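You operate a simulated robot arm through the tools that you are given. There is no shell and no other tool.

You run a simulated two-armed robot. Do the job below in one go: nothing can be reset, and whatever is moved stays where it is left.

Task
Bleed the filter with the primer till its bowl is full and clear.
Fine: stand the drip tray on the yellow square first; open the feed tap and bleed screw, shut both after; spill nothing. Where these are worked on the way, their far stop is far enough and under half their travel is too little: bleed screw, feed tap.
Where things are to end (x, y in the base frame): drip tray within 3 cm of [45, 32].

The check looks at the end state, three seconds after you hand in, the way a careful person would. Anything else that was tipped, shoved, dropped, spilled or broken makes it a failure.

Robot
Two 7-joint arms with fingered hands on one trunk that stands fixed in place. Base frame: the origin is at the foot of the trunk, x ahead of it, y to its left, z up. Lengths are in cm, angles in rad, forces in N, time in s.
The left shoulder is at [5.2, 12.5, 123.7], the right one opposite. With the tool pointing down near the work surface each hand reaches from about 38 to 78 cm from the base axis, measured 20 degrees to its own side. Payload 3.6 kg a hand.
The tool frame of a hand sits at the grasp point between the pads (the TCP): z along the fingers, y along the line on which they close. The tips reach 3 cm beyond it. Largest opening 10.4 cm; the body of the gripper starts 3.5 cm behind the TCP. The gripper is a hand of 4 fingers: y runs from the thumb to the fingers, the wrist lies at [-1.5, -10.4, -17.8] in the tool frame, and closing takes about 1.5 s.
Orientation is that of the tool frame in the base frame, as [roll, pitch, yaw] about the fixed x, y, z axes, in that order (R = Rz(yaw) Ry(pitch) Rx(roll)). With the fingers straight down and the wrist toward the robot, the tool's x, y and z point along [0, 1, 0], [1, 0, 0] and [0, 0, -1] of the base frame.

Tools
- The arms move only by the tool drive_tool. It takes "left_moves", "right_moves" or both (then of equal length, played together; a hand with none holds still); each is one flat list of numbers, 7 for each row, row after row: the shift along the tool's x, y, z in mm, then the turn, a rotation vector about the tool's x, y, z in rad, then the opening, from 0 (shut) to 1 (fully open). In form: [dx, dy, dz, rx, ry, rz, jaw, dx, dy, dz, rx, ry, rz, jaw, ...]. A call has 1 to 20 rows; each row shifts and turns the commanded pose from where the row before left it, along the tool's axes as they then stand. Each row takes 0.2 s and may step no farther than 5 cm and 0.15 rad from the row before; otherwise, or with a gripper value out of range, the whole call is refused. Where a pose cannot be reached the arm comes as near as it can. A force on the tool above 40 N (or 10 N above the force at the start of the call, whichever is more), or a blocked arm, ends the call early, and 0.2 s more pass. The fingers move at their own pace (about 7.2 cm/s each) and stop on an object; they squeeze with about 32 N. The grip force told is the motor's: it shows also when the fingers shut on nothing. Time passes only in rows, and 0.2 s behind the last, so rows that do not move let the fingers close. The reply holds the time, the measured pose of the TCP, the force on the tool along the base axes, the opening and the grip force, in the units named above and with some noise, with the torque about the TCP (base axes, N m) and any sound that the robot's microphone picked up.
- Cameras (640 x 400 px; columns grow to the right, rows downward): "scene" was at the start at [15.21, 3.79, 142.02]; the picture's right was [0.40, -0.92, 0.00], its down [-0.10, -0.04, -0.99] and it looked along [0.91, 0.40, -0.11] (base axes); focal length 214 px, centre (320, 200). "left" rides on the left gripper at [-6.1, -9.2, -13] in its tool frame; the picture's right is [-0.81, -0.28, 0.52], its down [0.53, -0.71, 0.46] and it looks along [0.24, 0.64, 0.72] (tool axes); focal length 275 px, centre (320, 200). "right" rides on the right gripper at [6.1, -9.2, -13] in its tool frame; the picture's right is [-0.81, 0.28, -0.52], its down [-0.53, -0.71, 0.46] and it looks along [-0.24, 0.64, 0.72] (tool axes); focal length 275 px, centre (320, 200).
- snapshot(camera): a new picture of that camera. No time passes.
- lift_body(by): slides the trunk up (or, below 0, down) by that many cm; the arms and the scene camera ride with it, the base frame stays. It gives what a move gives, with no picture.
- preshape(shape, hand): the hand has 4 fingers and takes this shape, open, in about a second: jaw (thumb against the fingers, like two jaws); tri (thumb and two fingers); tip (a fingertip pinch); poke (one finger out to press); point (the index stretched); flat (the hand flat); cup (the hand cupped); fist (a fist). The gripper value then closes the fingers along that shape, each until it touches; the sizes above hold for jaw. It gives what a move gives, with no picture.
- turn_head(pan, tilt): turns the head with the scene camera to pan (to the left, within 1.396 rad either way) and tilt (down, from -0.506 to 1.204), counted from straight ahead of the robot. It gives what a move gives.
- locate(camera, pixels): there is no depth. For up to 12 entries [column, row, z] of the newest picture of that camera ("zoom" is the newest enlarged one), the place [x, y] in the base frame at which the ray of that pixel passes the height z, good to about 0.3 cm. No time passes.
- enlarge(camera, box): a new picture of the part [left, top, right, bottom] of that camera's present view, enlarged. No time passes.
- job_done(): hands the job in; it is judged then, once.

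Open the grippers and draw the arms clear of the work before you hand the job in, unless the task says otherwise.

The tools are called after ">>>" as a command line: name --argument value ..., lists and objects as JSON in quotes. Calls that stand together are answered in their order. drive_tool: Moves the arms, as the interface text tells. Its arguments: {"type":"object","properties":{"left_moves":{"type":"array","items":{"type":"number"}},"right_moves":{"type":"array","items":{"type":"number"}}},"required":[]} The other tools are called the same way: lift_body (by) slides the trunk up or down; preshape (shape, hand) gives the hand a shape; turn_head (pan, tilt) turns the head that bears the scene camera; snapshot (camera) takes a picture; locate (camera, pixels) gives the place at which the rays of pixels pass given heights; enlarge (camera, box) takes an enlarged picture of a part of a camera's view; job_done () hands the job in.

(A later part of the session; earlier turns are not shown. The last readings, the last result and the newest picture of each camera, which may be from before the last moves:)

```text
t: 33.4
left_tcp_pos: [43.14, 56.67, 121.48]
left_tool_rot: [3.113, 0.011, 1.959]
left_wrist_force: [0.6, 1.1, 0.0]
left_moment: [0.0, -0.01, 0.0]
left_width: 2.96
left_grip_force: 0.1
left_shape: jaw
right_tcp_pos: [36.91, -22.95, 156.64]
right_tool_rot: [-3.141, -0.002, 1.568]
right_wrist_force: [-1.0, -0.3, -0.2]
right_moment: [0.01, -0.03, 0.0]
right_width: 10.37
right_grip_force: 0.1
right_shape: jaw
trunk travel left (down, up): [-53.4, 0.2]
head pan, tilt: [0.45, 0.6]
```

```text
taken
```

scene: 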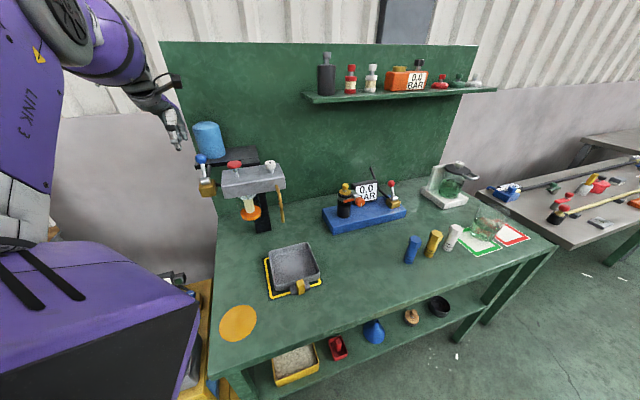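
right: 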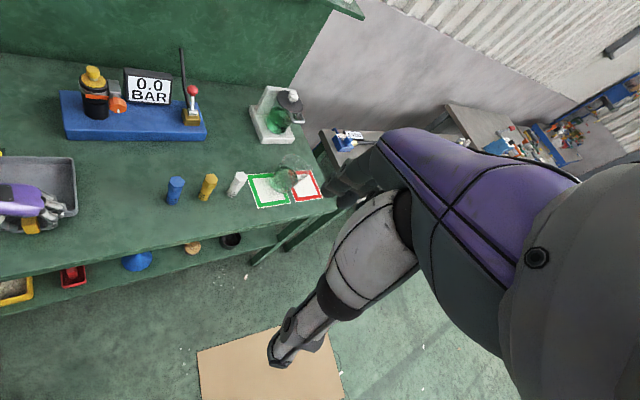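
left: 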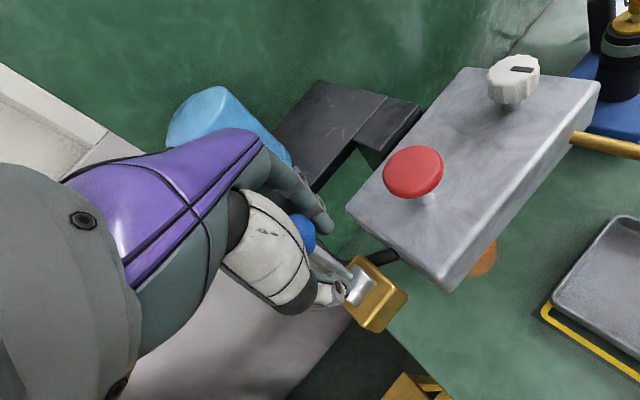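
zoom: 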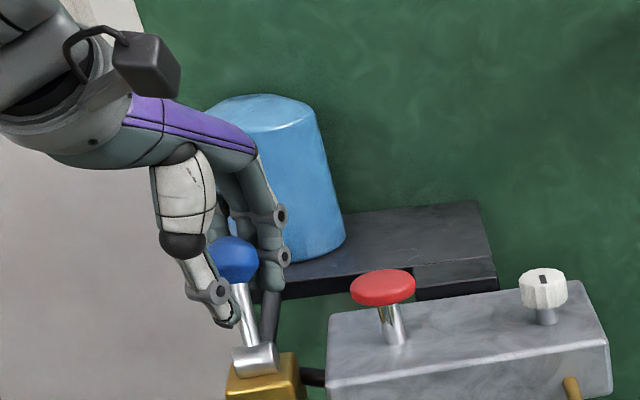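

The lever follows (no notable force). I continue the arc to about -30° (forward and slightly down).

>>> drive_tool --left_moves '[-3.1, -7.4, 1, 0, 0, 0, 0.28, -3.1, -7.4, 1, 0, 0, 0, 0.28, -2.9, -6.9, 3.2, 0, 0, 0, 0.28, -2.9, -6.9, 3.2, 0, 0, 0, 0.28]'

>>> enlarge --camera "scene" --box '[150, 100, 290, 190]'

>>> snapshot --camera "left"

```text
t: 34.4
left_tcp_pos: [40.92, 54.49, 120.56]
left_tool_rot: [3.116, 0.011, 1.954]
left_wrist_force: [-0.9, 0.2, 0.0]
left_moment: [0.07, -0.03, -0.01]
left_width: 2.98
left_grip_force: 0.1
left_shape: jaw
right_tcp_pos: [36.93, -22.82, 156.51]
right_tool_rot: [3.141, -0.003, 1.569]
right_wrist_force: [-0.1, 0.0, 0.8]
right_moment: [-0.02, -0.01, 0.03]
right_width: 10.34
right_grip_force: 0.1
right_shape: jaw
trunk travel left (down, up): [-53.4, 0.2]
head pan, tilt: [0.45, 0.6]
```

```text
4.44 times, centred on (220, 145) of scene
```

zoom: 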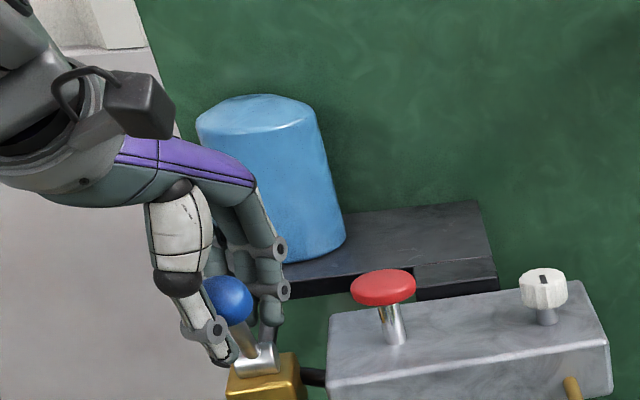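

```text
taken
```

left: 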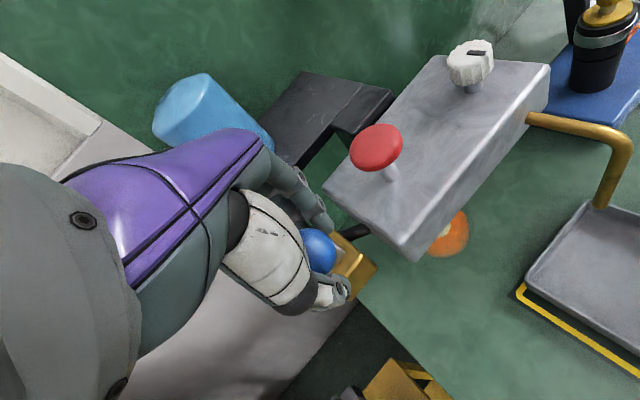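

Still moving freely. I continue to -60°, moving forward and down, watching for the stop.

>>> drive_tool --left_moves '[-2.5, -6, 5, 0, 0, 0, 0.28, -2.5, -6, 5, 0, 0, 0, 0.28, -2, -4.6, 6.5, 0, 0, 0, 0.28, -2, -4.6, 6.5, 0, 0, 0, 0.28]'

>>> enlarge --camera "scene" --box '[150, 100, 290, 190]'

>>> snapshot --camera "left"

```text
t: 35.4
left_tcp_pos: [39.52, 52.85, 118.2]
left_tool_rot: [3.112, 0.013, 1.956]
left_wrist_force: [6.3, -0.8, 4.0]
left_moment: [0.11, -0.23, -0.17]
left_width: 3.15
left_grip_force: 0.1
left_shape: jaw
right_tcp_pos: [37.04, -22.95, 156.63]
right_tool_rot: [-3.141, -0.001, 1.569]
right_wrist_force: [0.4, -0.6, -0.7]
right_moment: [0.0, -0.01, -0.04]
right_width: 10.38
right_grip_force: 0.1
right_shape: jaw
trunk travel left (down, up): [-53.4, 0.2]
head pan, tilt: [0.45, 0.6]
```

```text
4.44 times, centred on (220, 145) of scene
```

zoom: 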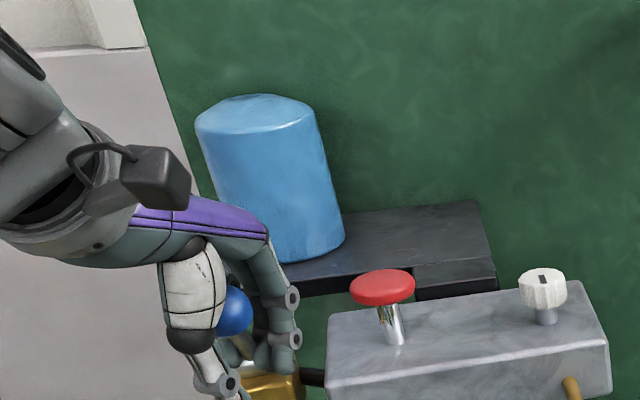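

```text
taken
```

left: 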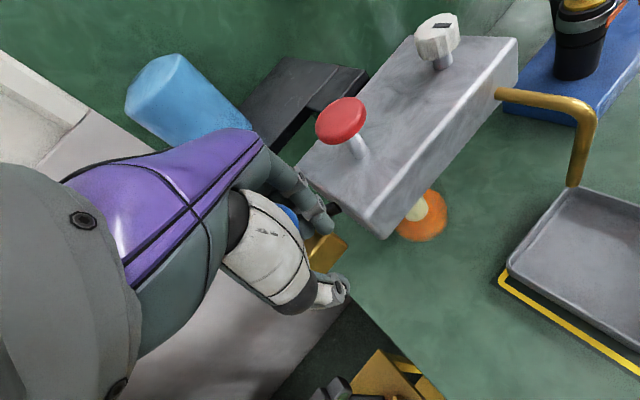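

Now there is a 7 N reaction and the ball no longer follows (it has stopped at roughly -30 to -45°). I raise the hand back around the ball, open, and lift clear to view the lever.

>>> drive_tool --left_moves '[2, 4, -10, 0, 0, 0, 0.28, 1, 3, -12, 0, 0, 0, 0.35, 0, 0, -15, 0, 0, 0, 0.5, 0, 0, -25, 0, 0, 0, 0.6, 0, 0, -30, 0, 0, 0, 0.6]'

>>> snapshot --camera "left"

>>> enlarge --camera "scene" --box '[150, 100, 290, 190]'

```text
t: 36.6
left_tcp_pos: [39.62, 53.34, 127.43]
left_tool_rot: [3.114, 0.009, 1.957]
left_wrist_force: [-0.5, -0.3, -0.6]
left_moment: [0.03, 0.0, 0.0]
left_width: 6.22
left_grip_force: 0.0
left_shape: jaw
right_tcp_pos: [36.84, -22.93, 156.47]
right_tool_rot: [3.14, -0.002, 1.569]
right_wrist_force: [0.0, -0.1, 0.9]
right_moment: [0.0, -0.03, 0.01]
right_width: 10.39
right_grip_force: 0.0
right_shape: jaw
trunk travel left (down, up): [-53.4, 0.2]
head pan, tilt: [0.45, 0.6]
```

```text
taken
```

left: 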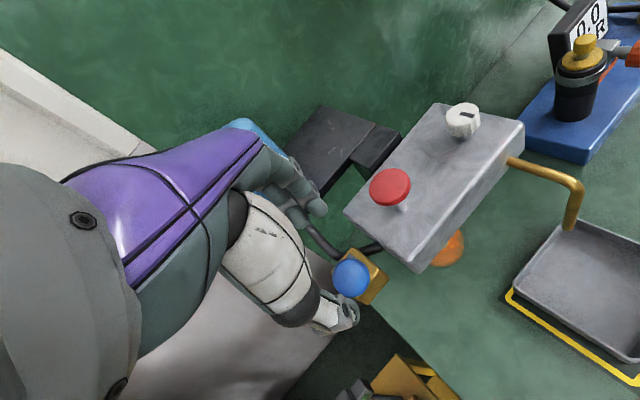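

```text
4.44 times, centred on (220, 145) of scene
```

zoom: 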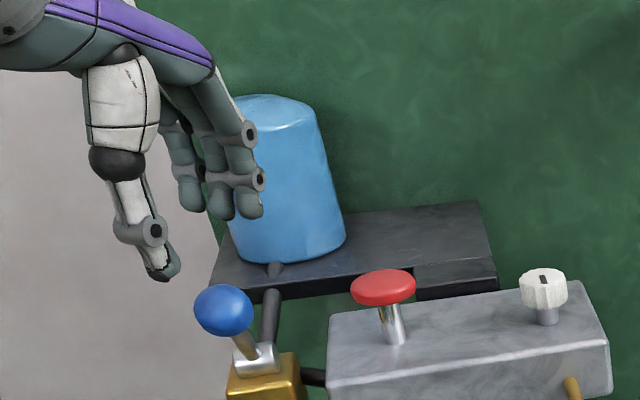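

The lever now leans forward. I triangulate the ball (left 351,278; scene 198.2,170.3).

>>> locate --camera "left" --pixels '[[351, 278, 118], [351, 278, 119], [351, 278, 120], [351, 278, 121]]'

>>> locate --camera "scene" --pixels '[[198.2, 170.3, 118], [198.2, 170.3, 119], [198.2, 170.3, 120], [198.2, 170.3, 121]]'

```text
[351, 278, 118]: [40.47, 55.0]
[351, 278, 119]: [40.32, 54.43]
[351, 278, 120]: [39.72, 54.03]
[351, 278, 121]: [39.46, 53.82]
```

```text
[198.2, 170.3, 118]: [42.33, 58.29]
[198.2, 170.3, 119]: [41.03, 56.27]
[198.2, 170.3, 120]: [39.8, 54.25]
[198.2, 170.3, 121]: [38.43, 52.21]
```

The ball is now at about (39.75,54.1,120), i.e. leaning ~-37°, roughly 66° of travel. To be sure it is at its stop I cage it again at ball height and pull a bit further, watching the force.

>>> drive_tool --left_moves '[3, 2, 22, 0, 0, 0, 0.6, 3, 1, 22, 0, 0, 0, 0.6, 1, 1, 20, 0, 0, 0, 0.6, 0, 0, 0, 0, 0, 0, 0.4, 0, 0, 0, 0, 0, 0, 0.28, 0, 0, 0, 0, 0, 0, 0.28]'

>>> drive_tool --left_moves '[-1.3, -3, 2.4, 0, 0, 0, 0.28, -1.3, -3, 2.4, 0, 0, 0, 0.28, -1.3, -3, 2.4, 0, 0, 0, 0.28]'

>>> enlarge --camera "scene" --box '[150, 100, 290, 190]'

```text
t: 38.0
left_tcp_pos: [40.05, 54.12, 121.0]
left_tool_rot: [3.113, 0.012, 1.959]
left_wrist_force: [-0.9, -0.1, 0.4]
left_moment: [-0.02, 0.0, -0.01]
left_width: 2.95
left_grip_force: 0.1
left_shape: jaw
right_tcp_pos: [36.94, -22.84, 156.48]
right_tool_rot: [3.141, -0.002, 1.569]
right_wrist_force: [0.0, -0.7, 0.0]
right_moment: [0.01, 0.01, 0.03]
right_width: 10.34
right_grip_force: 0.1
right_shape: jaw
trunk travel left (down, up): [-53.4, 0.2]
head pan, tilt: [0.45, 0.6]
```

```text
t: 38.8
left_tcp_pos: [39.4, 53.58, 120.5]
left_tool_rot: [3.108, 0.011, 1.958]
left_wrist_force: [3.9, 4.4, 10.1]
left_moment: [0.31, -0.36, 0.02]
left_width: 3.21
left_grip_force: 0.1
left_shape: jaw
right_tcp_pos: [37.06, -22.75, 156.63]
right_tool_rot: [3.139, -0.003, 1.569]
right_wrist_force: [0.6, 0.0, 0.0]
right_moment: [-0.01, 0.02, -0.01]
right_width: 10.37
right_grip_force: 0.0
right_shape: jaw
trunk travel left (down, up): [-53.4, 0.2]
head pan, tilt: [0.45, 0.6]
```

```text
4.44 times, centred on (220, 145) of scene
```

zoom: 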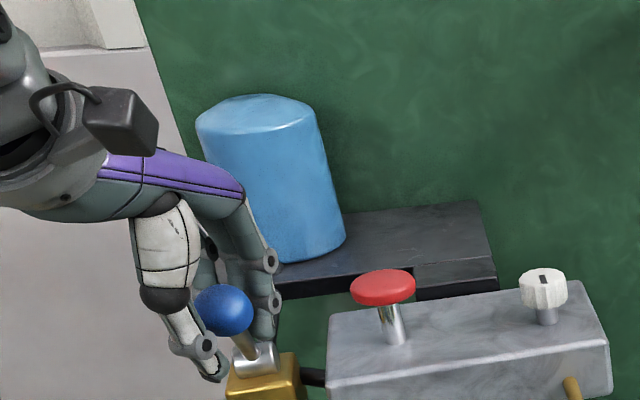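

A 12 N reaction with the ball unmoved (still at zoom 223,312): the tap is at its far stop. I back off, open and lift clear.

>>> drive_tool --left_moves '[1.3, 3, -4, 0, 0, 0, 0.35, 0, 2, -6, 0, 0, 0, 0.5, 0, 0, -20, 0, 0, 0, 0.6, 0, 0, -30, 0, 0, 0, 0.6, 0, 0, -30, 0, 0, 0, 0.6]'

>>> snapshot --camera "left"

>>> snapshot --camera "scene"

>>> enlarge --camera "scene" --box '[200, 150, 320, 230]'

```text
t: 40.0
left_tcp_pos: [39.36, 53.77, 129.24]
left_tool_rot: [3.115, 0.012, 1.959]
left_wrist_force: [-0.2, -0.8, -0.2]
left_moment: [0.04, 0.04, -0.01]
left_width: 6.23
left_grip_force: 0.1
left_shape: jaw
right_tcp_pos: [36.91, -22.9, 156.51]
right_tool_rot: [-3.14, -0.001, 1.57]
right_wrist_force: [-0.1, 0.3, 0.3]
right_moment: [0.05, -0.05, 0.02]
right_width: 10.37
right_grip_force: 0.1
right_shape: jaw
trunk travel left (down, up): [-53.4, 0.2]
head pan, tilt: [0.45, 0.6]
```

```text
taken
```

left: 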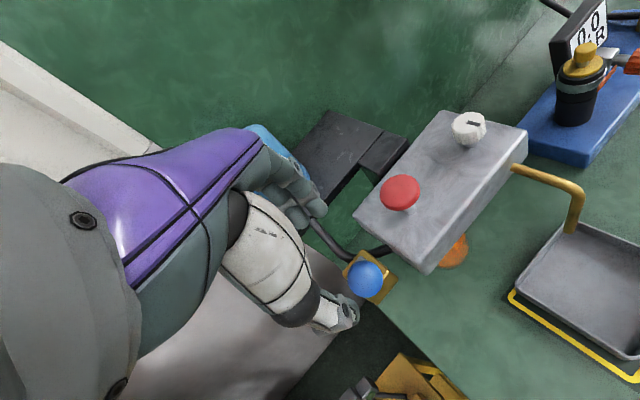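

```text
taken
```

scene: 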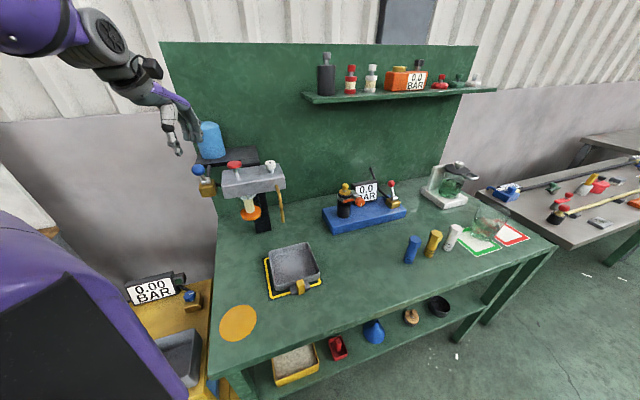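

```text
5.00 times, centred on (260, 190) of scene
```

zoom: 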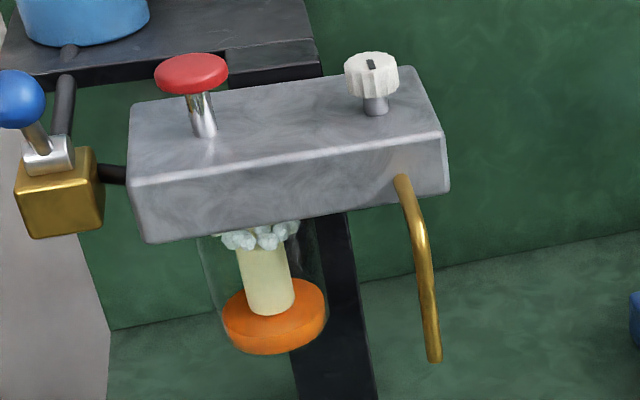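

The bowl shows little orange fuel and white foam at the top. Next is the bleed knob at (54.6,43.0): I move the left hand above it at z ≈ 129.

>>> drive_tool --left_moves '[-31.5, 20, 0, 0, 0, 0, 0.6, -31.5, 20, 0, 0, 0, 0, 0.6, -31.5, 20, 0, 0, 0, 0, 0.6, -31.5, 20, 0, 0, 0, 0, 0.6, -31.5, 20, 0, 0, 0, 0, 0.6]'

>>> drive_tool --left_moves '[0, 0, 0, 0, 0, 0.144, 0.6, 0, 0, 0, 0, 0, 0.144, 0.6, 0, 0, 0, 0, 0, 0.144, 0.6, 0, 0, 0, 0, 0, 0.144, 0.6, 0, 0, 0, 0, 0, 0.144, 0.6, 0, 0, 0, 0, 0, 0.144, 0.6, 0, 0, 0, 0, 0, 0.144, 0.6, 0, 0, 0, 0, 0, 0.144, 0.6]'

>>> snapshot --camera "left"

>>> snapshot --camera "scene"

```text
t: 41.2
left_tcp_pos: [54.64, 52.85, 127.83]
left_tool_rot: [3.117, 0.016, 1.949]
left_wrist_force: [0.1, -0.1, 0.6]
left_moment: [0.04, 0.03, -0.01]
left_width: 6.23
left_grip_force: 0.0
left_shape: jaw
left hand out of reach, approached as far as the arm can: row 1, 2, 3, 4, 5
right_tcp_pos: [37.07, -22.94, 156.45]
right_tool_rot: [-3.141, -0.002, 1.569]
right_wrist_force: [0.9, -0.2, -0.4]
right_moment: [-0.01, 0.03, 0.01]
right_width: 10.38
right_grip_force: 0.1
right_shape: jaw
trunk travel left (down, up): [-53.4, 0.2]
head pan, tilt: [0.45, 0.6]
```

```text
t: 43.0
left_tcp_pos: [51.36, 48.85, 128.12]
left_tool_rot: [3.119, -0.023, 0.851]
left_wrist_force: [-0.2, 0.4, 1.0]
left_moment: [-0.01, -0.02, -0.01]
left_width: 6.2
left_grip_force: 0.1
left_shape: jaw
left hand out of reach, approached as far as the arm can: row 6, 7, 8
right_tcp_pos: [36.81, -22.98, 156.61]
right_tool_rot: [3.139, -0.002, 1.568]
right_wrist_force: [0.3, -0.9, 0.4]
right_moment: [0.01, -0.03, 0.01]
right_width: 10.36
right_grip_force: 0.1
right_shape: jaw
trunk travel left (down, up): [-53.4, 0.2]
head pan, tilt: [0.45, 0.6]
```

```text
taken
```

left: 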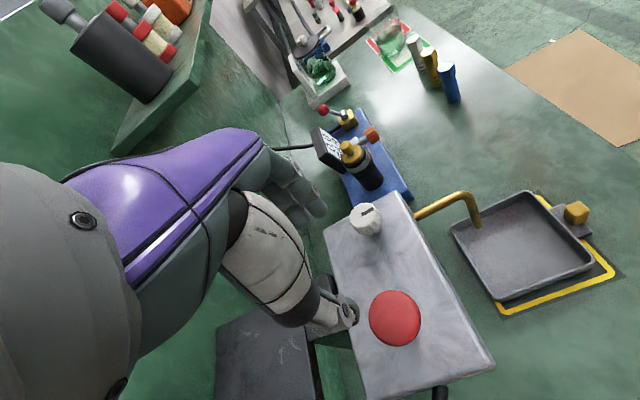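

```text
taken
```

scene: 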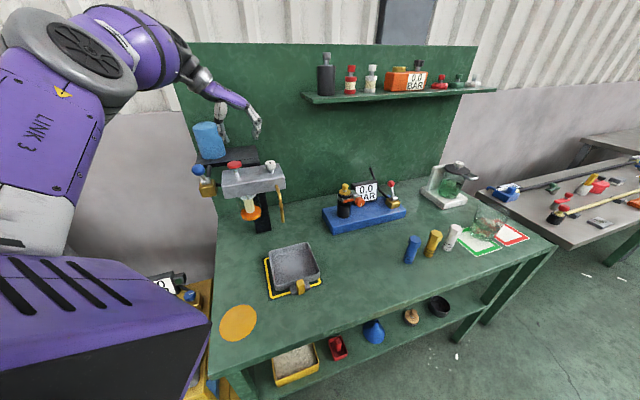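

At yaw 0.85 the hand is at (51.4,48.9,128). I shift toward over the knob (54.6,43.0).

>>> drive_tool --left_moves '[-7.5, 21, 0, 0, 0, 0, 0.6, -7.5, 21, 0, 0, 0, 0, 0.6, -7.5, 21, 0, 0, 0, 0, 0.6]'

>>> snapshot --camera "left"

>>> enlarge --camera "scene" --box '[180, 80, 340, 200]'

```text
t: 43.8
left_tcp_pos: [54.46, 42.95, 128.06]
left_tool_rot: [3.123, -0.022, 0.805]
left_wrist_force: [0.6, -0.5, 0.0]
left_moment: [0.03, 0.0, 0.0]
left_width: 6.21
left_grip_force: 0.0
left_shape: jaw
right_tcp_pos: [37.05, -22.92, 156.62]
right_tool_rot: [-3.14, -0.004, 1.569]
right_wrist_force: [0.5, -0.1, -0.3]
right_moment: [0.04, 0.0, -0.01]
right_width: 10.37
right_grip_force: 0.1
right_shape: jaw
trunk travel left (down, up): [-53.4, 0.2]
head pan, tilt: [0.45, 0.6]
```

```text
taken
```

left: 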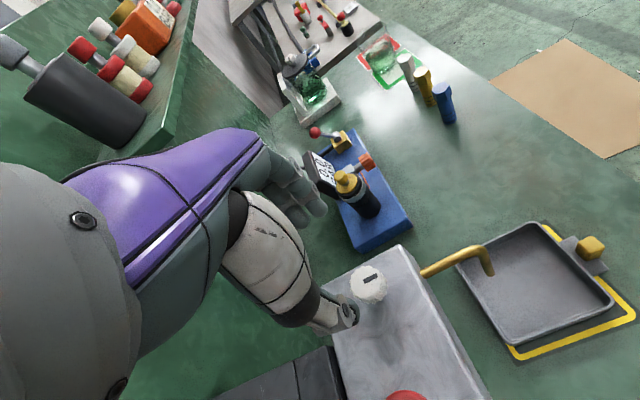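

```text
3.33 times, centred on (260, 140) of scene
```

zoom: 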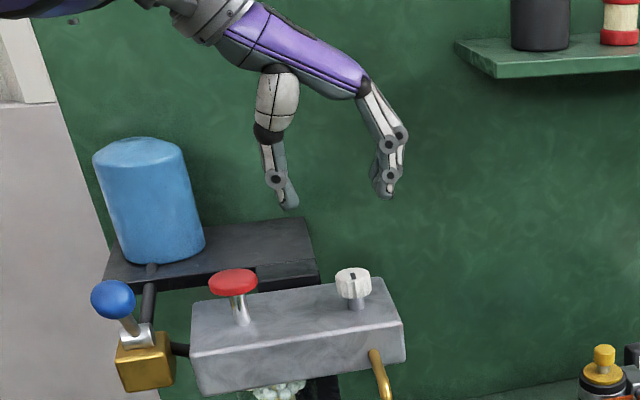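

Hand is centred over the knob (left 368,283 vs expected 370,283). I descend to z ≈ 123 and test in free air how far the hand can yaw counter-clockwise here.

>>> drive_tool --left_moves '[0, 0, 25, 0, 0, 0, 0.5, 0, 0, 25, 0, 0, 0, 0.5, 0, 0, 0, 0, 0, -0.14, 0.5, 0, 0, 0, 0, 0, -0.14, 0.5, 0, 0, 0, 0, 0, -0.14, 0.5, 0, 0, 0, 0, 0, -0.14, 0.5, 0, 0, 0, 0, 0, -0.14, 0.5, 0, 0, 0, 0, 0, -0.14, 0.5]'

```text
t: 45.6
left_tcp_pos: [54.63, 42.84, 123.01]
left_tool_rot: [3.111, 0.003, 1.645]
left_wrist_force: [-0.1, -0.2, 0.2]
left_moment: [0.02, 0.0, 0.0]
left_width: 5.24
left_grip_force: 0.0
left_shape: jaw
right_tcp_pos: [36.88, -22.97, 156.59]
right_tool_rot: [3.141, -0.001, 1.569]
right_wrist_force: [0.3, 0.1, -0.9]
right_moment: [0.0, 0.01, 0.01]
right_width: 10.37
right_grip_force: 0.0
right_shape: jaw
trunk travel left (down, up): [-53.4, 0.2]
head pan, tilt: [0.45, 0.6]
```

Yaw 1.645 is fine. I test further to about 2.05, then back clockwise beyond 0.8 to learn the whole range.

>>> drive_tool --left_moves '[0, 0, 0, 0, 0, -0.14, 0.5, 0, 0, 0, 0, 0, -0.14, 0.5, 0, 0, 0, 0, 0, -0.14, 0.5]'

```text
t: 46.4
left_tcp_pos: [53.13, 54.54, 120.36]
left_tool_rot: [3.113, 0.028, 2.051]
left_wrist_force: [1.3, 0.9, 2.2]
left_moment: [-0.06, 0.07, 0.01]
left_width: 5.01
left_grip_force: 0.0
left_shape: jaw
left hand out of reach, approached as far as the arm can: row 1, 2, 3
right_tcp_pos: [37.02, -22.69, 156.57]
right_tool_rot: [3.141, -0.001, 1.569]
right_wrist_force: [-1.3, 0.2, -0.1]
right_moment: [0.0, 0.01, 0.02]
right_width: 10.38
right_grip_force: 0.0
right_shape: jaw
trunk travel left (down, up): [-53.4, 0.2]
head pan, tilt: [0.45, 0.6]
```

The hand jumped to (53.1,54.5,120.4) when it ran out of reach, with a slight force. I look at once before moving.

>>> snapshot --camera "left"

>>> enlarge --camera "scene" --box '[180, 80, 340, 200]'

>>> snapshot --camera "scene"

```text
taken
```

left: 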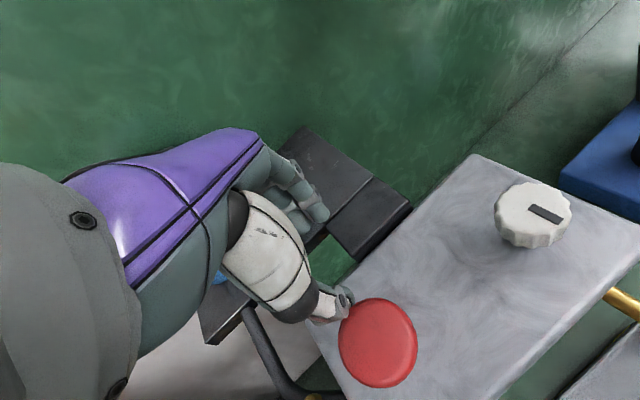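

```text
3.33 times, centred on (260, 140) of scene
```

zoom: 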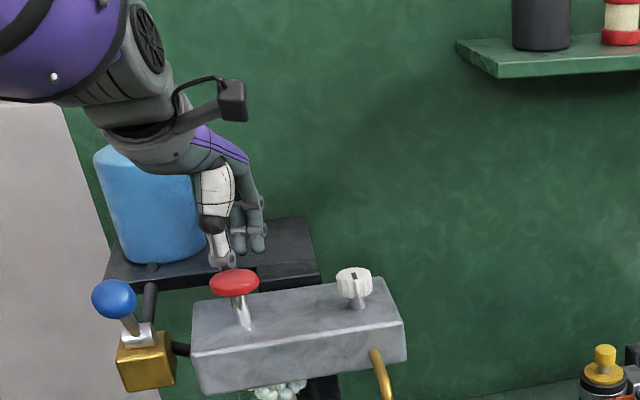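

```text
taken
```

scene: 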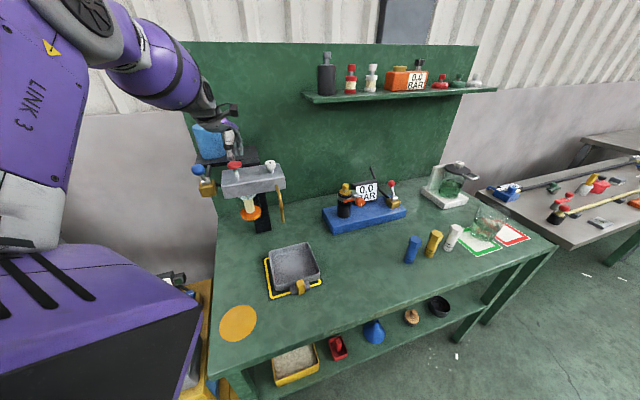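

Nothing was displaced: tank, lever and button look unchanged, the thumb tip merely beside the button. I raise the hand straight up while turning back clockwise.

>>> drive_tool --left_moves '[0, 0, -25, 0, 0, 0.05, 0.5, 0, 0, -25, 0, 0, 0.14, 0.5, 0, 0, -20, 0, 0, 0.14, 0.5, 0, 0, -10, 0, 0, 0.14, 0.5]'

>>> snapshot --camera "left"

>>> enlarge --camera "scene" --box '[180, 80, 340, 200]'

```text
t: 47.4
left_tcp_pos: [52.94, 54.48, 128.33]
left_tool_rot: [3.112, 0.002, 1.593]
left_wrist_force: [0.5, 0.0, 0.3]
left_moment: [-0.01, 0.0, -0.01]
left_width: 5.19
left_grip_force: 0.0
left_shape: jaw
right_tcp_pos: [37.0, -22.79, 156.43]
right_tool_rot: [-3.14, -0.002, 1.568]
right_wrist_force: [-0.6, 0.6, 0.4]
right_moment: [0.0, -0.02, -0.01]
right_width: 10.37
right_grip_force: 0.0
right_shape: jaw
trunk travel left (down, up): [-53.4, 0.2]
head pan, tilt: [0.45, 0.6]
```

```text
taken
```

left: 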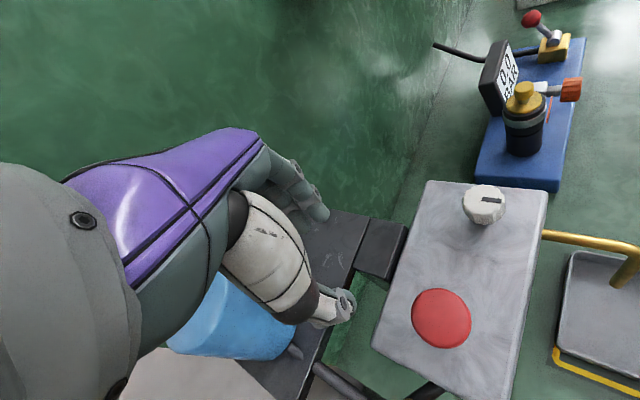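

```text
3.33 times, centred on (260, 140) of scene
```

zoom: 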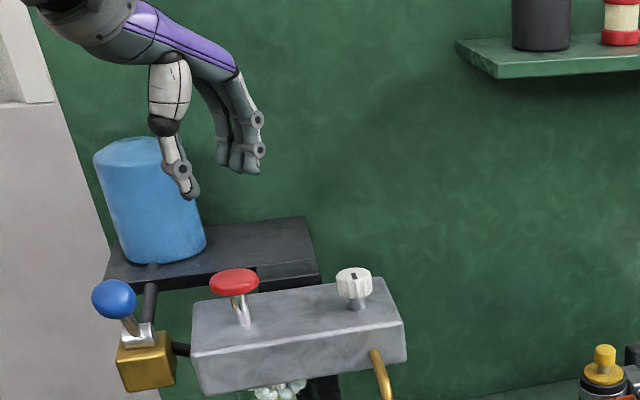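

All unaffected. This view shows knob (484,203) and button (441,318) clearly; I locate them to refine positions.

>>> enlarge --camera "left" --box '[400, 170, 560, 270]'

>>> locate --camera "left" --pixels '[[484, 201, 118.3], [441, 317, 119], [484, 201, 117.5], [441, 317, 118.5]]'

```text
4.00 times, centred on (480, 220) of left
```

zoom: 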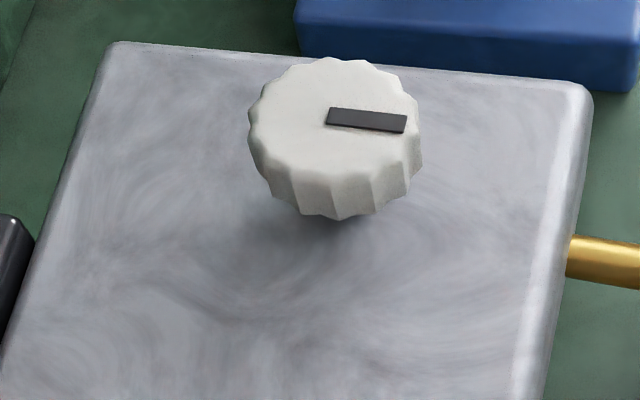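

```text
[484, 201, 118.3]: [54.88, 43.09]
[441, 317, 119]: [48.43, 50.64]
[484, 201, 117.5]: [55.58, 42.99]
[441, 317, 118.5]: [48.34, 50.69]
```

Knob (54.9,43.1), button (48.4,50.65). The pointer mark faces the bench front. I return above the knob at z≈128, then turn clockwise to find the usable start yaw.

>>> drive_tool --left_moves '[-38, 6, 0, 0, 0, 0, 0.5, -38, 6, 0, 0, 0, 0, 0.5, -38, 7, 0, 0, 0, 0, 0.5, 0, 0, 0, 0, 0, 0.14, 0.5, 0, 0, 0, 0, 0, 0.14, 0.5, 0, 0, 0, 0, 0, 0.14, 0.5, 0, 0, 0, 0, 0, 0.14, 0.5, 0, 0, 0, 0, 0, 0.14, 0.5, 0, 0, 0, 0, 0, 0.14, 0.5]'

```text
t: 49.4
left_tcp_pos: [55.12, 43.01, 128.39]
left_tool_rot: [3.12, -0.021, 0.753]
left_wrist_force: [0.3, -0.1, 0.9]
left_moment: [0.0, 0.01, -0.01]
left_width: 5.2
left_grip_force: 0.1
left_shape: jaw
right_tcp_pos: [37.18, -22.94, 156.49]
right_tool_rot: [-3.14, 0.0, 1.569]
right_wrist_force: [-0.2, 0.6, 0.1]
right_moment: [-0.01, 0.01, -0.05]
right_width: 10.35
right_grip_force: 0.1
right_shape: jaw
trunk travel left (down, up): [-53.4, 0.2]
head pan, tilt: [0.45, 0.6]
```

Yaw 0.753 holds at the knob position. I test two further clockwise rows here at height.

>>> drive_tool --left_moves '[0, 0, 0, 0, 0, 0.12, 0.5, 0, 0, 0, 0, 0, 0.12, 0.5]'

>>> snapshot --camera "left"

```text
t: 50.0
left_tcp_pos: [53.64, 41.5, 127.56]
left_tool_rot: [3.127, -0.027, 0.515]
left_wrist_force: [0.4, -0.6, -0.7]
left_moment: [0.01, 0.01, 0.01]
left_width: 5.18
left_grip_force: 0.0
left_shape: jaw
left hand out of reach, approached as far as the arm can: row 1, 2
right_tcp_pos: [36.86, -22.86, 156.52]
right_tool_rot: [3.139, 0.0, 1.569]
right_wrist_force: [0.2, -0.3, 0.7]
right_moment: [-0.04, 0.01, -0.01]
right_width: 10.36
right_grip_force: 0.1
right_shape: jaw
trunk travel left (down, up): [-53.4, 0.2]
head pan, tilt: [0.45, 0.6]
```

```text
taken
```

left: 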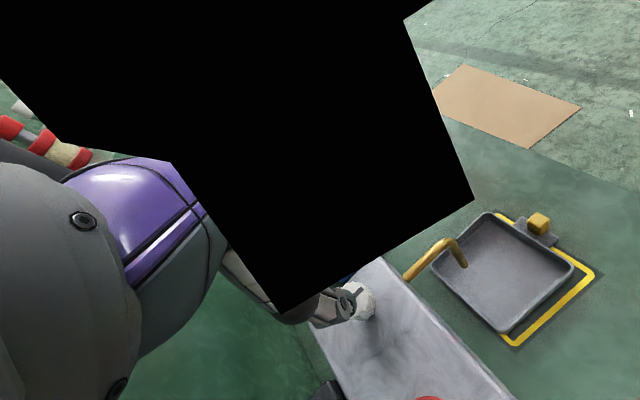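

That is beyond the limit (and the camera looks into the arm itself), so usable yaw is about 0.75–1.65. I turn back to 0.8 and re-centre on the knob.

>>> drive_tool --left_moves '[0, 0, 0, 0, 0, -0.14, 0.5, 0, 0, 0, 0, 0, -0.14, 0.5, 20, -2, -5, 0, 0, 0, 0.5]'

>>> snapshot --camera "left"

```text
t: 50.8
left_tcp_pos: [55.13, 43.2, 127.91]
left_tool_rot: [3.12, -0.02, 0.796]
left_wrist_force: [1.2, 0.0, -0.6]
left_moment: [-0.02, 0.05, -0.02]
left_width: 5.21
left_grip_force: 0.0
left_shape: jaw
right_tcp_pos: [37.23, -22.85, 156.56]
right_tool_rot: [-3.14, -0.003, 1.569]
right_wrist_force: [0.7, 0.8, -0.3]
right_moment: [0.03, -0.01, 0.02]
right_width: 10.36
right_grip_force: 0.1
right_shape: jaw
trunk travel left (down, up): [-53.4, 0.2]
head pan, tilt: [0.45, 0.6]
```

```text
taken
```

left: 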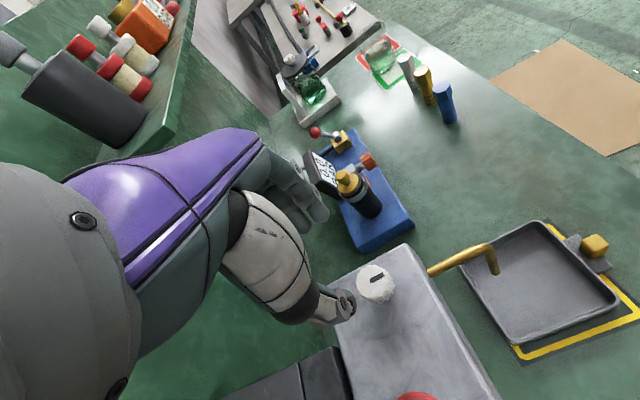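

The knob sits about 3 mm off in tool -x; I correct that and descend with the hand open 6 cm so the tips straddle the knob (TCP z ≈ 119).

>>> drive_tool --left_moves '[-2.5, -1, 30, 0, 0, 0, 0.6, 0, 0, 30, 0, 0, 0, 0.6, 0, 0, 19, 0, 0, 0, 0.6, 0, 0, 10, 0, 0, 0, 0.6]'

>>> snapshot --camera "left"

>>> enlarge --camera "scene" --box '[200, 110, 320, 190]'

```text
t: 51.8
left_tcp_pos: [54.95, 42.98, 119.21]
left_tool_rot: [3.12, -0.022, 0.797]
left_wrist_force: [0.7, -1.1, -0.4]
left_moment: [0.0, 0.0, 0.01]
left_width: 6.19
left_grip_force: 0.1
left_shape: jaw
right_tcp_pos: [36.94, -22.87, 156.66]
right_tool_rot: [-3.141, -0.003, 1.569]
right_wrist_force: [0.9, -0.3, 0.0]
right_moment: [0.03, 0.02, -0.02]
right_width: 10.38
right_grip_force: 0.1
right_shape: jaw
trunk travel left (down, up): [-53.4, 0.2]
head pan, tilt: [0.45, 0.6]
```

```text
taken
```

left: 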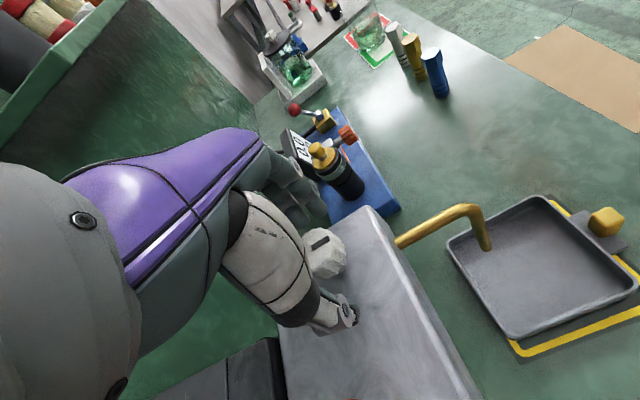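

```text
5.00 times, centred on (260, 150) of scene
```

zoom: 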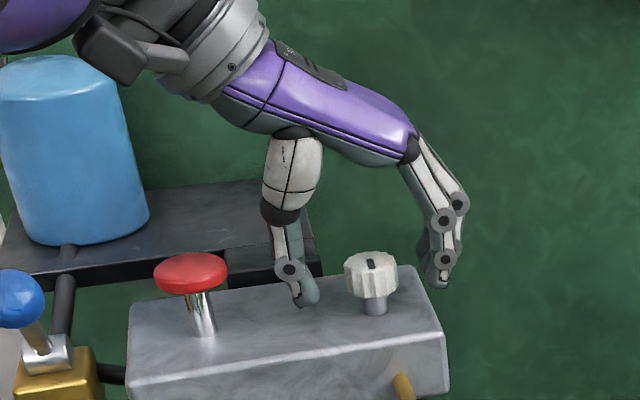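

Thumb and fingers straddle the knob. I close to grip it.

>>> drive_tool --left_moves '[0, 0, 0, 0, 0, 0, 0.4, 0, 0, 0, 0, 0, 0, 0.2, 0, 0, 0, 0, 0, 0, 0, 0, 0, 0, 0, 0, 0, 0, 0, 0, 0, 0, 0, 0, 0, 0, 0, 0, 0, 0, 0, 0]'

>>> snapshot --camera "left"

>>> enlarge --camera "scene" --box '[200, 110, 320, 190]'

```text
t: 53.2
left_tcp_pos: [54.81, 43.07, 119.25]
left_tool_rot: [3.12, -0.021, 0.796]
left_wrist_force: [-4.9, 2.1, -1.9]
left_moment: [0.05, 0.08, -0.01]
left_width: 2.16
left_grip_force: 32.0
left_shape: jaw
right_tcp_pos: [36.88, -22.83, 156.47]
right_tool_rot: [-3.141, -0.002, 1.569]
right_wrist_force: [-0.6, -0.1, -0.3]
right_moment: [-0.03, 0.01, -0.03]
right_width: 10.37
right_grip_force: 0.1
right_shape: jaw
trunk travel left (down, up): [-53.4, 0.2]
head pan, tilt: [0.45, 0.6]
```

```text
taken
```

left: 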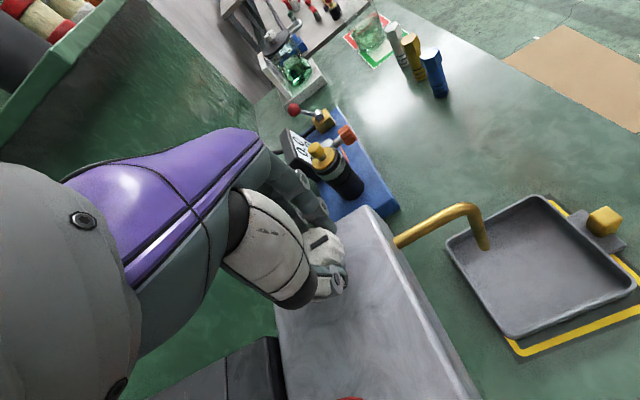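

```text
5.00 times, centred on (260, 150) of scene
```

zoom: 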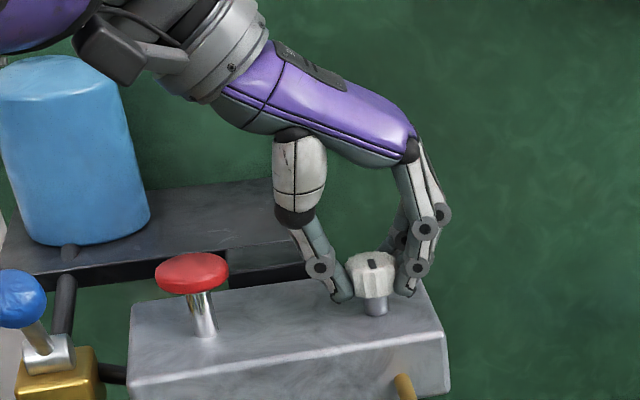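

The knob is gripped at 32 N. I turn counter-clockwise 0.4 rad first and check torque and the pointer.

>>> drive_tool --left_moves '[0, 0, 0, 0, 0, -0.1, 0, 0, 0, 0, 0, 0, -0.1, 0, 0, 0, 0, 0, 0, -0.1, 0, 0, 0, 0, 0, 0, -0.1, 0]'

>>> enlarge --camera "left" --box '[270, 200, 400, 300]'

>>> enlarge --camera "scene" --box '[200, 110, 320, 190]'

```text
t: 54.2
left_tcp_pos: [54.95, 43.04, 119.04]
left_tool_rot: [3.113, -0.009, 1.197]
left_wrist_force: [-5.5, -1.4, -0.8]
left_moment: [-0.04, 0.16, -0.01]
left_width: 2.14
left_grip_force: 32.2
left_shape: jaw
right_tcp_pos: [36.89, -22.9, 156.55]
right_tool_rot: [-3.14, 0.0, 1.57]
right_wrist_force: [0.1, 0.3, -0.3]
right_moment: [0.01, -0.01, -0.05]
right_width: 10.36
right_grip_force: 0.1
right_shape: jaw
trunk travel left (down, up): [-53.4, 0.2]
head pan, tilt: [0.45, 0.6]
```

```text
4.00 times, centred on (335, 250) of left
```

zoom: 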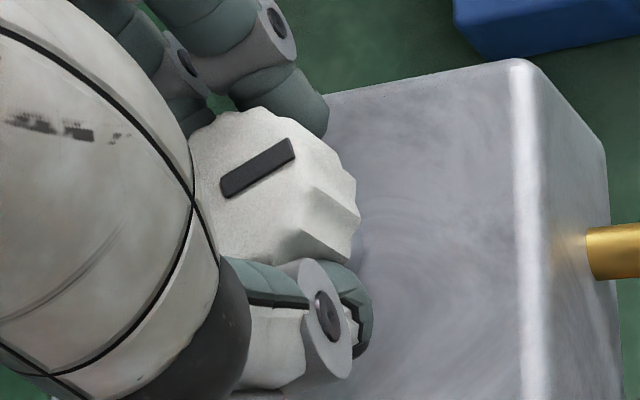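

```text
5.00 times, centred on (260, 150) of scene
```

zoom: 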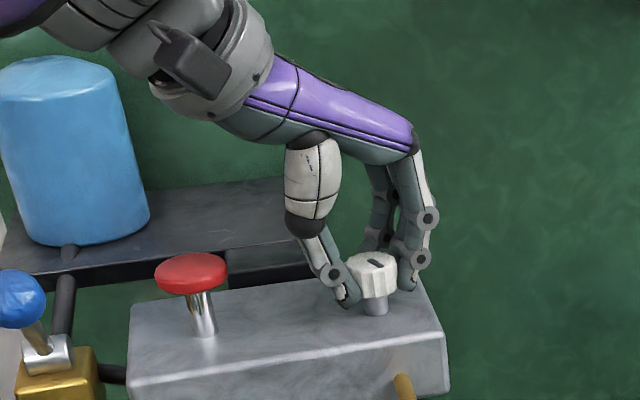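

The knob turns with the hand (pointer tilting), with negligible torque. I continue another 0.42 rad.

>>> drive_tool --left_moves '[0, 0, 0, 0, 0, -0.1, 0, 0, 0, 0, 0, 0, -0.1, 0, 0, 0, 0, 0, 0, -0.1, 0, 0, 0, 0, 0, 0, -0.1, 0]'

>>> enlarge --camera "scene" --box '[200, 110, 320, 190]'

```text
t: 55.2
left_tcp_pos: [54.85, 43.02, 119.28]
left_tool_rot: [3.111, 0.0, 1.597]
left_wrist_force: [-0.9, -5.2, -1.2]
left_moment: [-0.05, 0.01, -0.04]
left_width: 2.13
left_grip_force: 32.2
left_shape: jaw
right_tcp_pos: [36.99, -22.93, 156.37]
right_tool_rot: [3.14, -0.003, 1.569]
right_wrist_force: [0.4, 0.2, 0.4]
right_moment: [0.03, 0.02, -0.03]
right_width: 10.35
right_grip_force: 0.0
right_shape: jaw
trunk travel left (down, up): [-53.4, 0.2]
head pan, tilt: [0.45, 0.6]
```

```text
5.00 times, centred on (260, 150) of scene
```

zoom: 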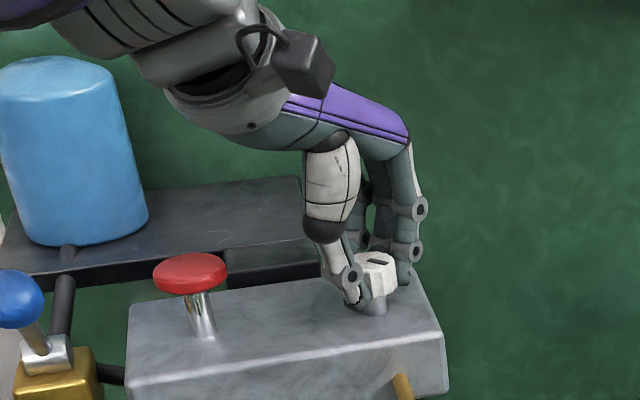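

46° so far with free turning; I open, swing the hand back clockwise 0.8 rad around the knob and regrip.

>>> drive_tool --left_moves '[0, 0, 0, 0, 0, 0, 0.3, 0, 0, 0, 0, 0, 0, 0.6, 0, 0, 0, 0, 0, 0, 0.6, 0, 0, 0, 0, 0, 0, 0.6, 0, 0, 0, 0, 0, 0.133, 0.6, 0, 0, 0, 0, 0, 0.133, 0.6, 0, 0, 0, 0, 0, 0.133, 0.6, 0, 0, 0, 0, 0, 0.133, 0.6, 0, 0, 0, 0, 0, 0.133, 0.6, 0, 0, 0, 0, 0, 0.133, 0.6]'

>>> enlarge --camera "scene" --box '[200, 110, 320, 190]'

>>> enlarge --camera "left" --box '[270, 200, 400, 300]'

```text
t: 57.4
left_tcp_pos: [54.99, 43.1, 119.16]
left_tool_rot: [3.12, -0.021, 0.797]
left_wrist_force: [-0.3, 0.0, -0.9]
left_moment: [-0.03, 0.01, -0.03]
left_width: 6.21
left_grip_force: 0.1
left_shape: jaw
right_tcp_pos: [36.98, -22.94, 156.46]
right_tool_rot: [-3.141, -0.002, 1.57]
right_wrist_force: [0.8, -0.5, 0.4]
right_moment: [0.0, 0.05, 0.01]
right_width: 10.38
right_grip_force: 0.1
right_shape: jaw
trunk travel left (down, up): [-53.4, 0.2]
head pan, tilt: [0.45, 0.6]
```

```text
5.00 times, centred on (260, 150) of scene
```

zoom: 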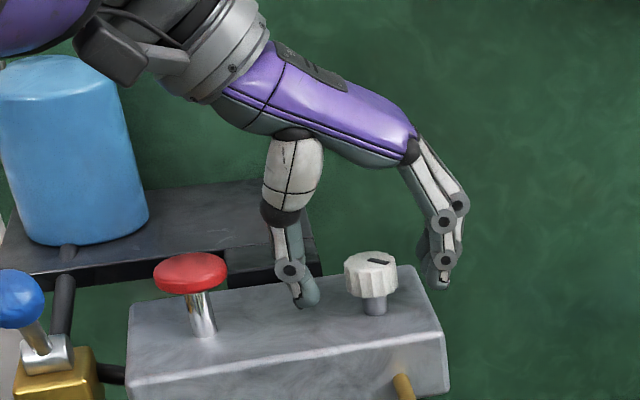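

```text
4.00 times, centred on (335, 250) of left
```

zoom: 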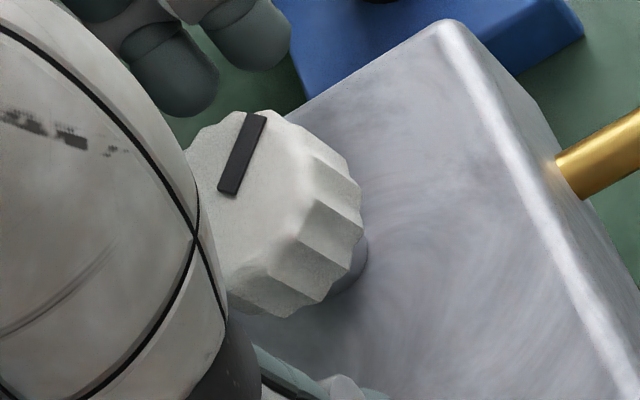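

The mark has moved about 46°, and the knob stayed put. I regrip and turn again 0.8 rad, watching for a stop.

>>> drive_tool --left_moves '[0, 0, 0, 0, 0, 0, 0.3, 0, 0, 0, 0, 0, 0, 0, 0, 0, 0, 0, 0, 0, 0, 0, 0, 0, 0, 0, 0, 0, 0, 0, 0, 0, 0, 0, 0, 0, 0, 0, 0, 0, -0.1, 0, 0, 0, 0, 0, 0, -0.1, 0, 0, 0, 0, 0, 0, -0.1, 0, 0, 0, 0, 0, 0, -0.1, 0]'

>>> enlarge --camera "scene" --box '[200, 110, 320, 190]'

```text
t: 59.4
left_tcp_pos: [54.98, 42.95, 119.19]
left_tool_rot: [3.113, -0.008, 1.2]
left_wrist_force: [-4.0, -0.4, -0.8]
left_moment: [0.02, 0.08, 0.0]
left_width: 2.24
left_grip_force: 32.1
left_shape: jaw
right_tcp_pos: [37.04, -22.82, 156.4]
right_tool_rot: [3.141, -0.001, 1.57]
right_wrist_force: [-0.9, -1.2, -0.2]
right_moment: [-0.03, -0.01, 0.02]
right_width: 10.38
right_grip_force: 0.0
right_shape: jaw
trunk travel left (down, up): [-53.4, 0.2]
head pan, tilt: [0.45, 0.6]
```

```text
5.00 times, centred on (260, 150) of scene
```

zoom: 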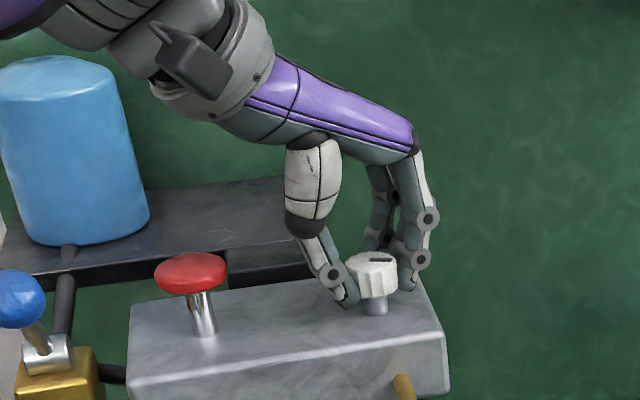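

Still turning with no torque (mark now pointing right). I continue 0.4 rad.

>>> drive_tool --left_moves '[0, 0, 0, 0, 0, -0.1, 0, 0, 0, 0, 0, 0, -0.1, 0, 0, 0, 0, 0, 0, -0.1, 0, 0, 0, 0, 0, 0, -0.1, 0]'

>>> enlarge --camera "scene" --box '[200, 110, 320, 190]'

```text
t: 60.4
left_tcp_pos: [54.9, 42.81, 119.12]
left_tool_rot: [3.112, 0.001, 1.597]
left_wrist_force: [-1.7, -0.3, -2.1]
left_moment: [-0.04, 0.02, -0.02]
left_width: 2.24
left_grip_force: 32.3
left_shape: jaw
right_tcp_pos: [37.01, -22.85, 156.51]
right_tool_rot: [3.141, -0.003, 1.569]
right_wrist_force: [0.5, -0.6, 0.8]
right_moment: [-0.06, 0.01, 0.01]
right_width: 10.38
right_grip_force: 0.0
right_shape: jaw
trunk travel left (down, up): [-53.4, 0.2]
head pan, tilt: [0.45, 0.6]
```

```text
5.00 times, centred on (260, 150) of scene
```

zoom: 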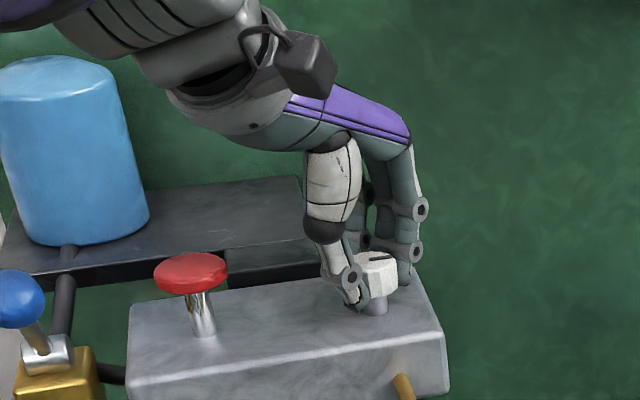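

1.6 rad in total, still no stop. I open, swing back, and look at the mark.

>>> drive_tool --left_moves '[0, 0, 0, 0, 0, 0, 0.3, 0, 0, 0, 0, 0, 0, 0.6, 0, 0, 0, 0, 0, 0, 0.6, 0, 0, 0, 0, 0, 0, 0.6, 0, 0, 0, 0, 0, 0.133, 0.6, 0, 0, 0, 0, 0, 0.133, 0.6, 0, 0, 0, 0, 0, 0.133, 0.6, 0, 0, 0, 0, 0, 0.133, 0.6, 0, 0, 0, 0, 0, 0.133, 0.6, 0, 0, 0, 0, 0, 0.133, 0.6]'

>>> enlarge --camera "left" --box '[270, 200, 400, 300]'

>>> enlarge --camera "scene" --box '[200, 110, 320, 190]'

```text
t: 62.6
left_tcp_pos: [55.07, 42.97, 119.05]
left_tool_rot: [3.121, -0.02, 0.797]
left_wrist_force: [0.7, -0.3, 0.2]
left_moment: [0.0, 0.01, 0.03]
left_width: 6.23
left_grip_force: 0.0
left_shape: jaw
right_tcp_pos: [37.08, -22.86, 156.55]
right_tool_rot: [3.141, -0.002, 1.568]
right_wrist_force: [0.8, 0.6, 0.4]
right_moment: [-0.02, 0.03, 0.01]
right_width: 10.38
right_grip_force: 0.1
right_shape: jaw
trunk travel left (down, up): [-53.4, 0.2]
head pan, tilt: [0.45, 0.6]
```

```text
4.00 times, centred on (335, 250) of left
```

zoom: 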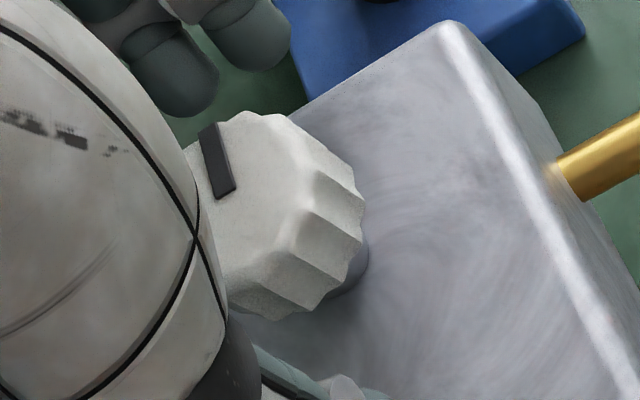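

```text
5.00 times, centred on (260, 150) of scene
```

zoom: 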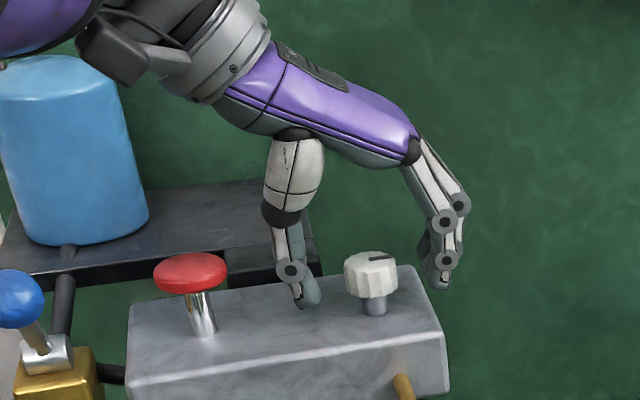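

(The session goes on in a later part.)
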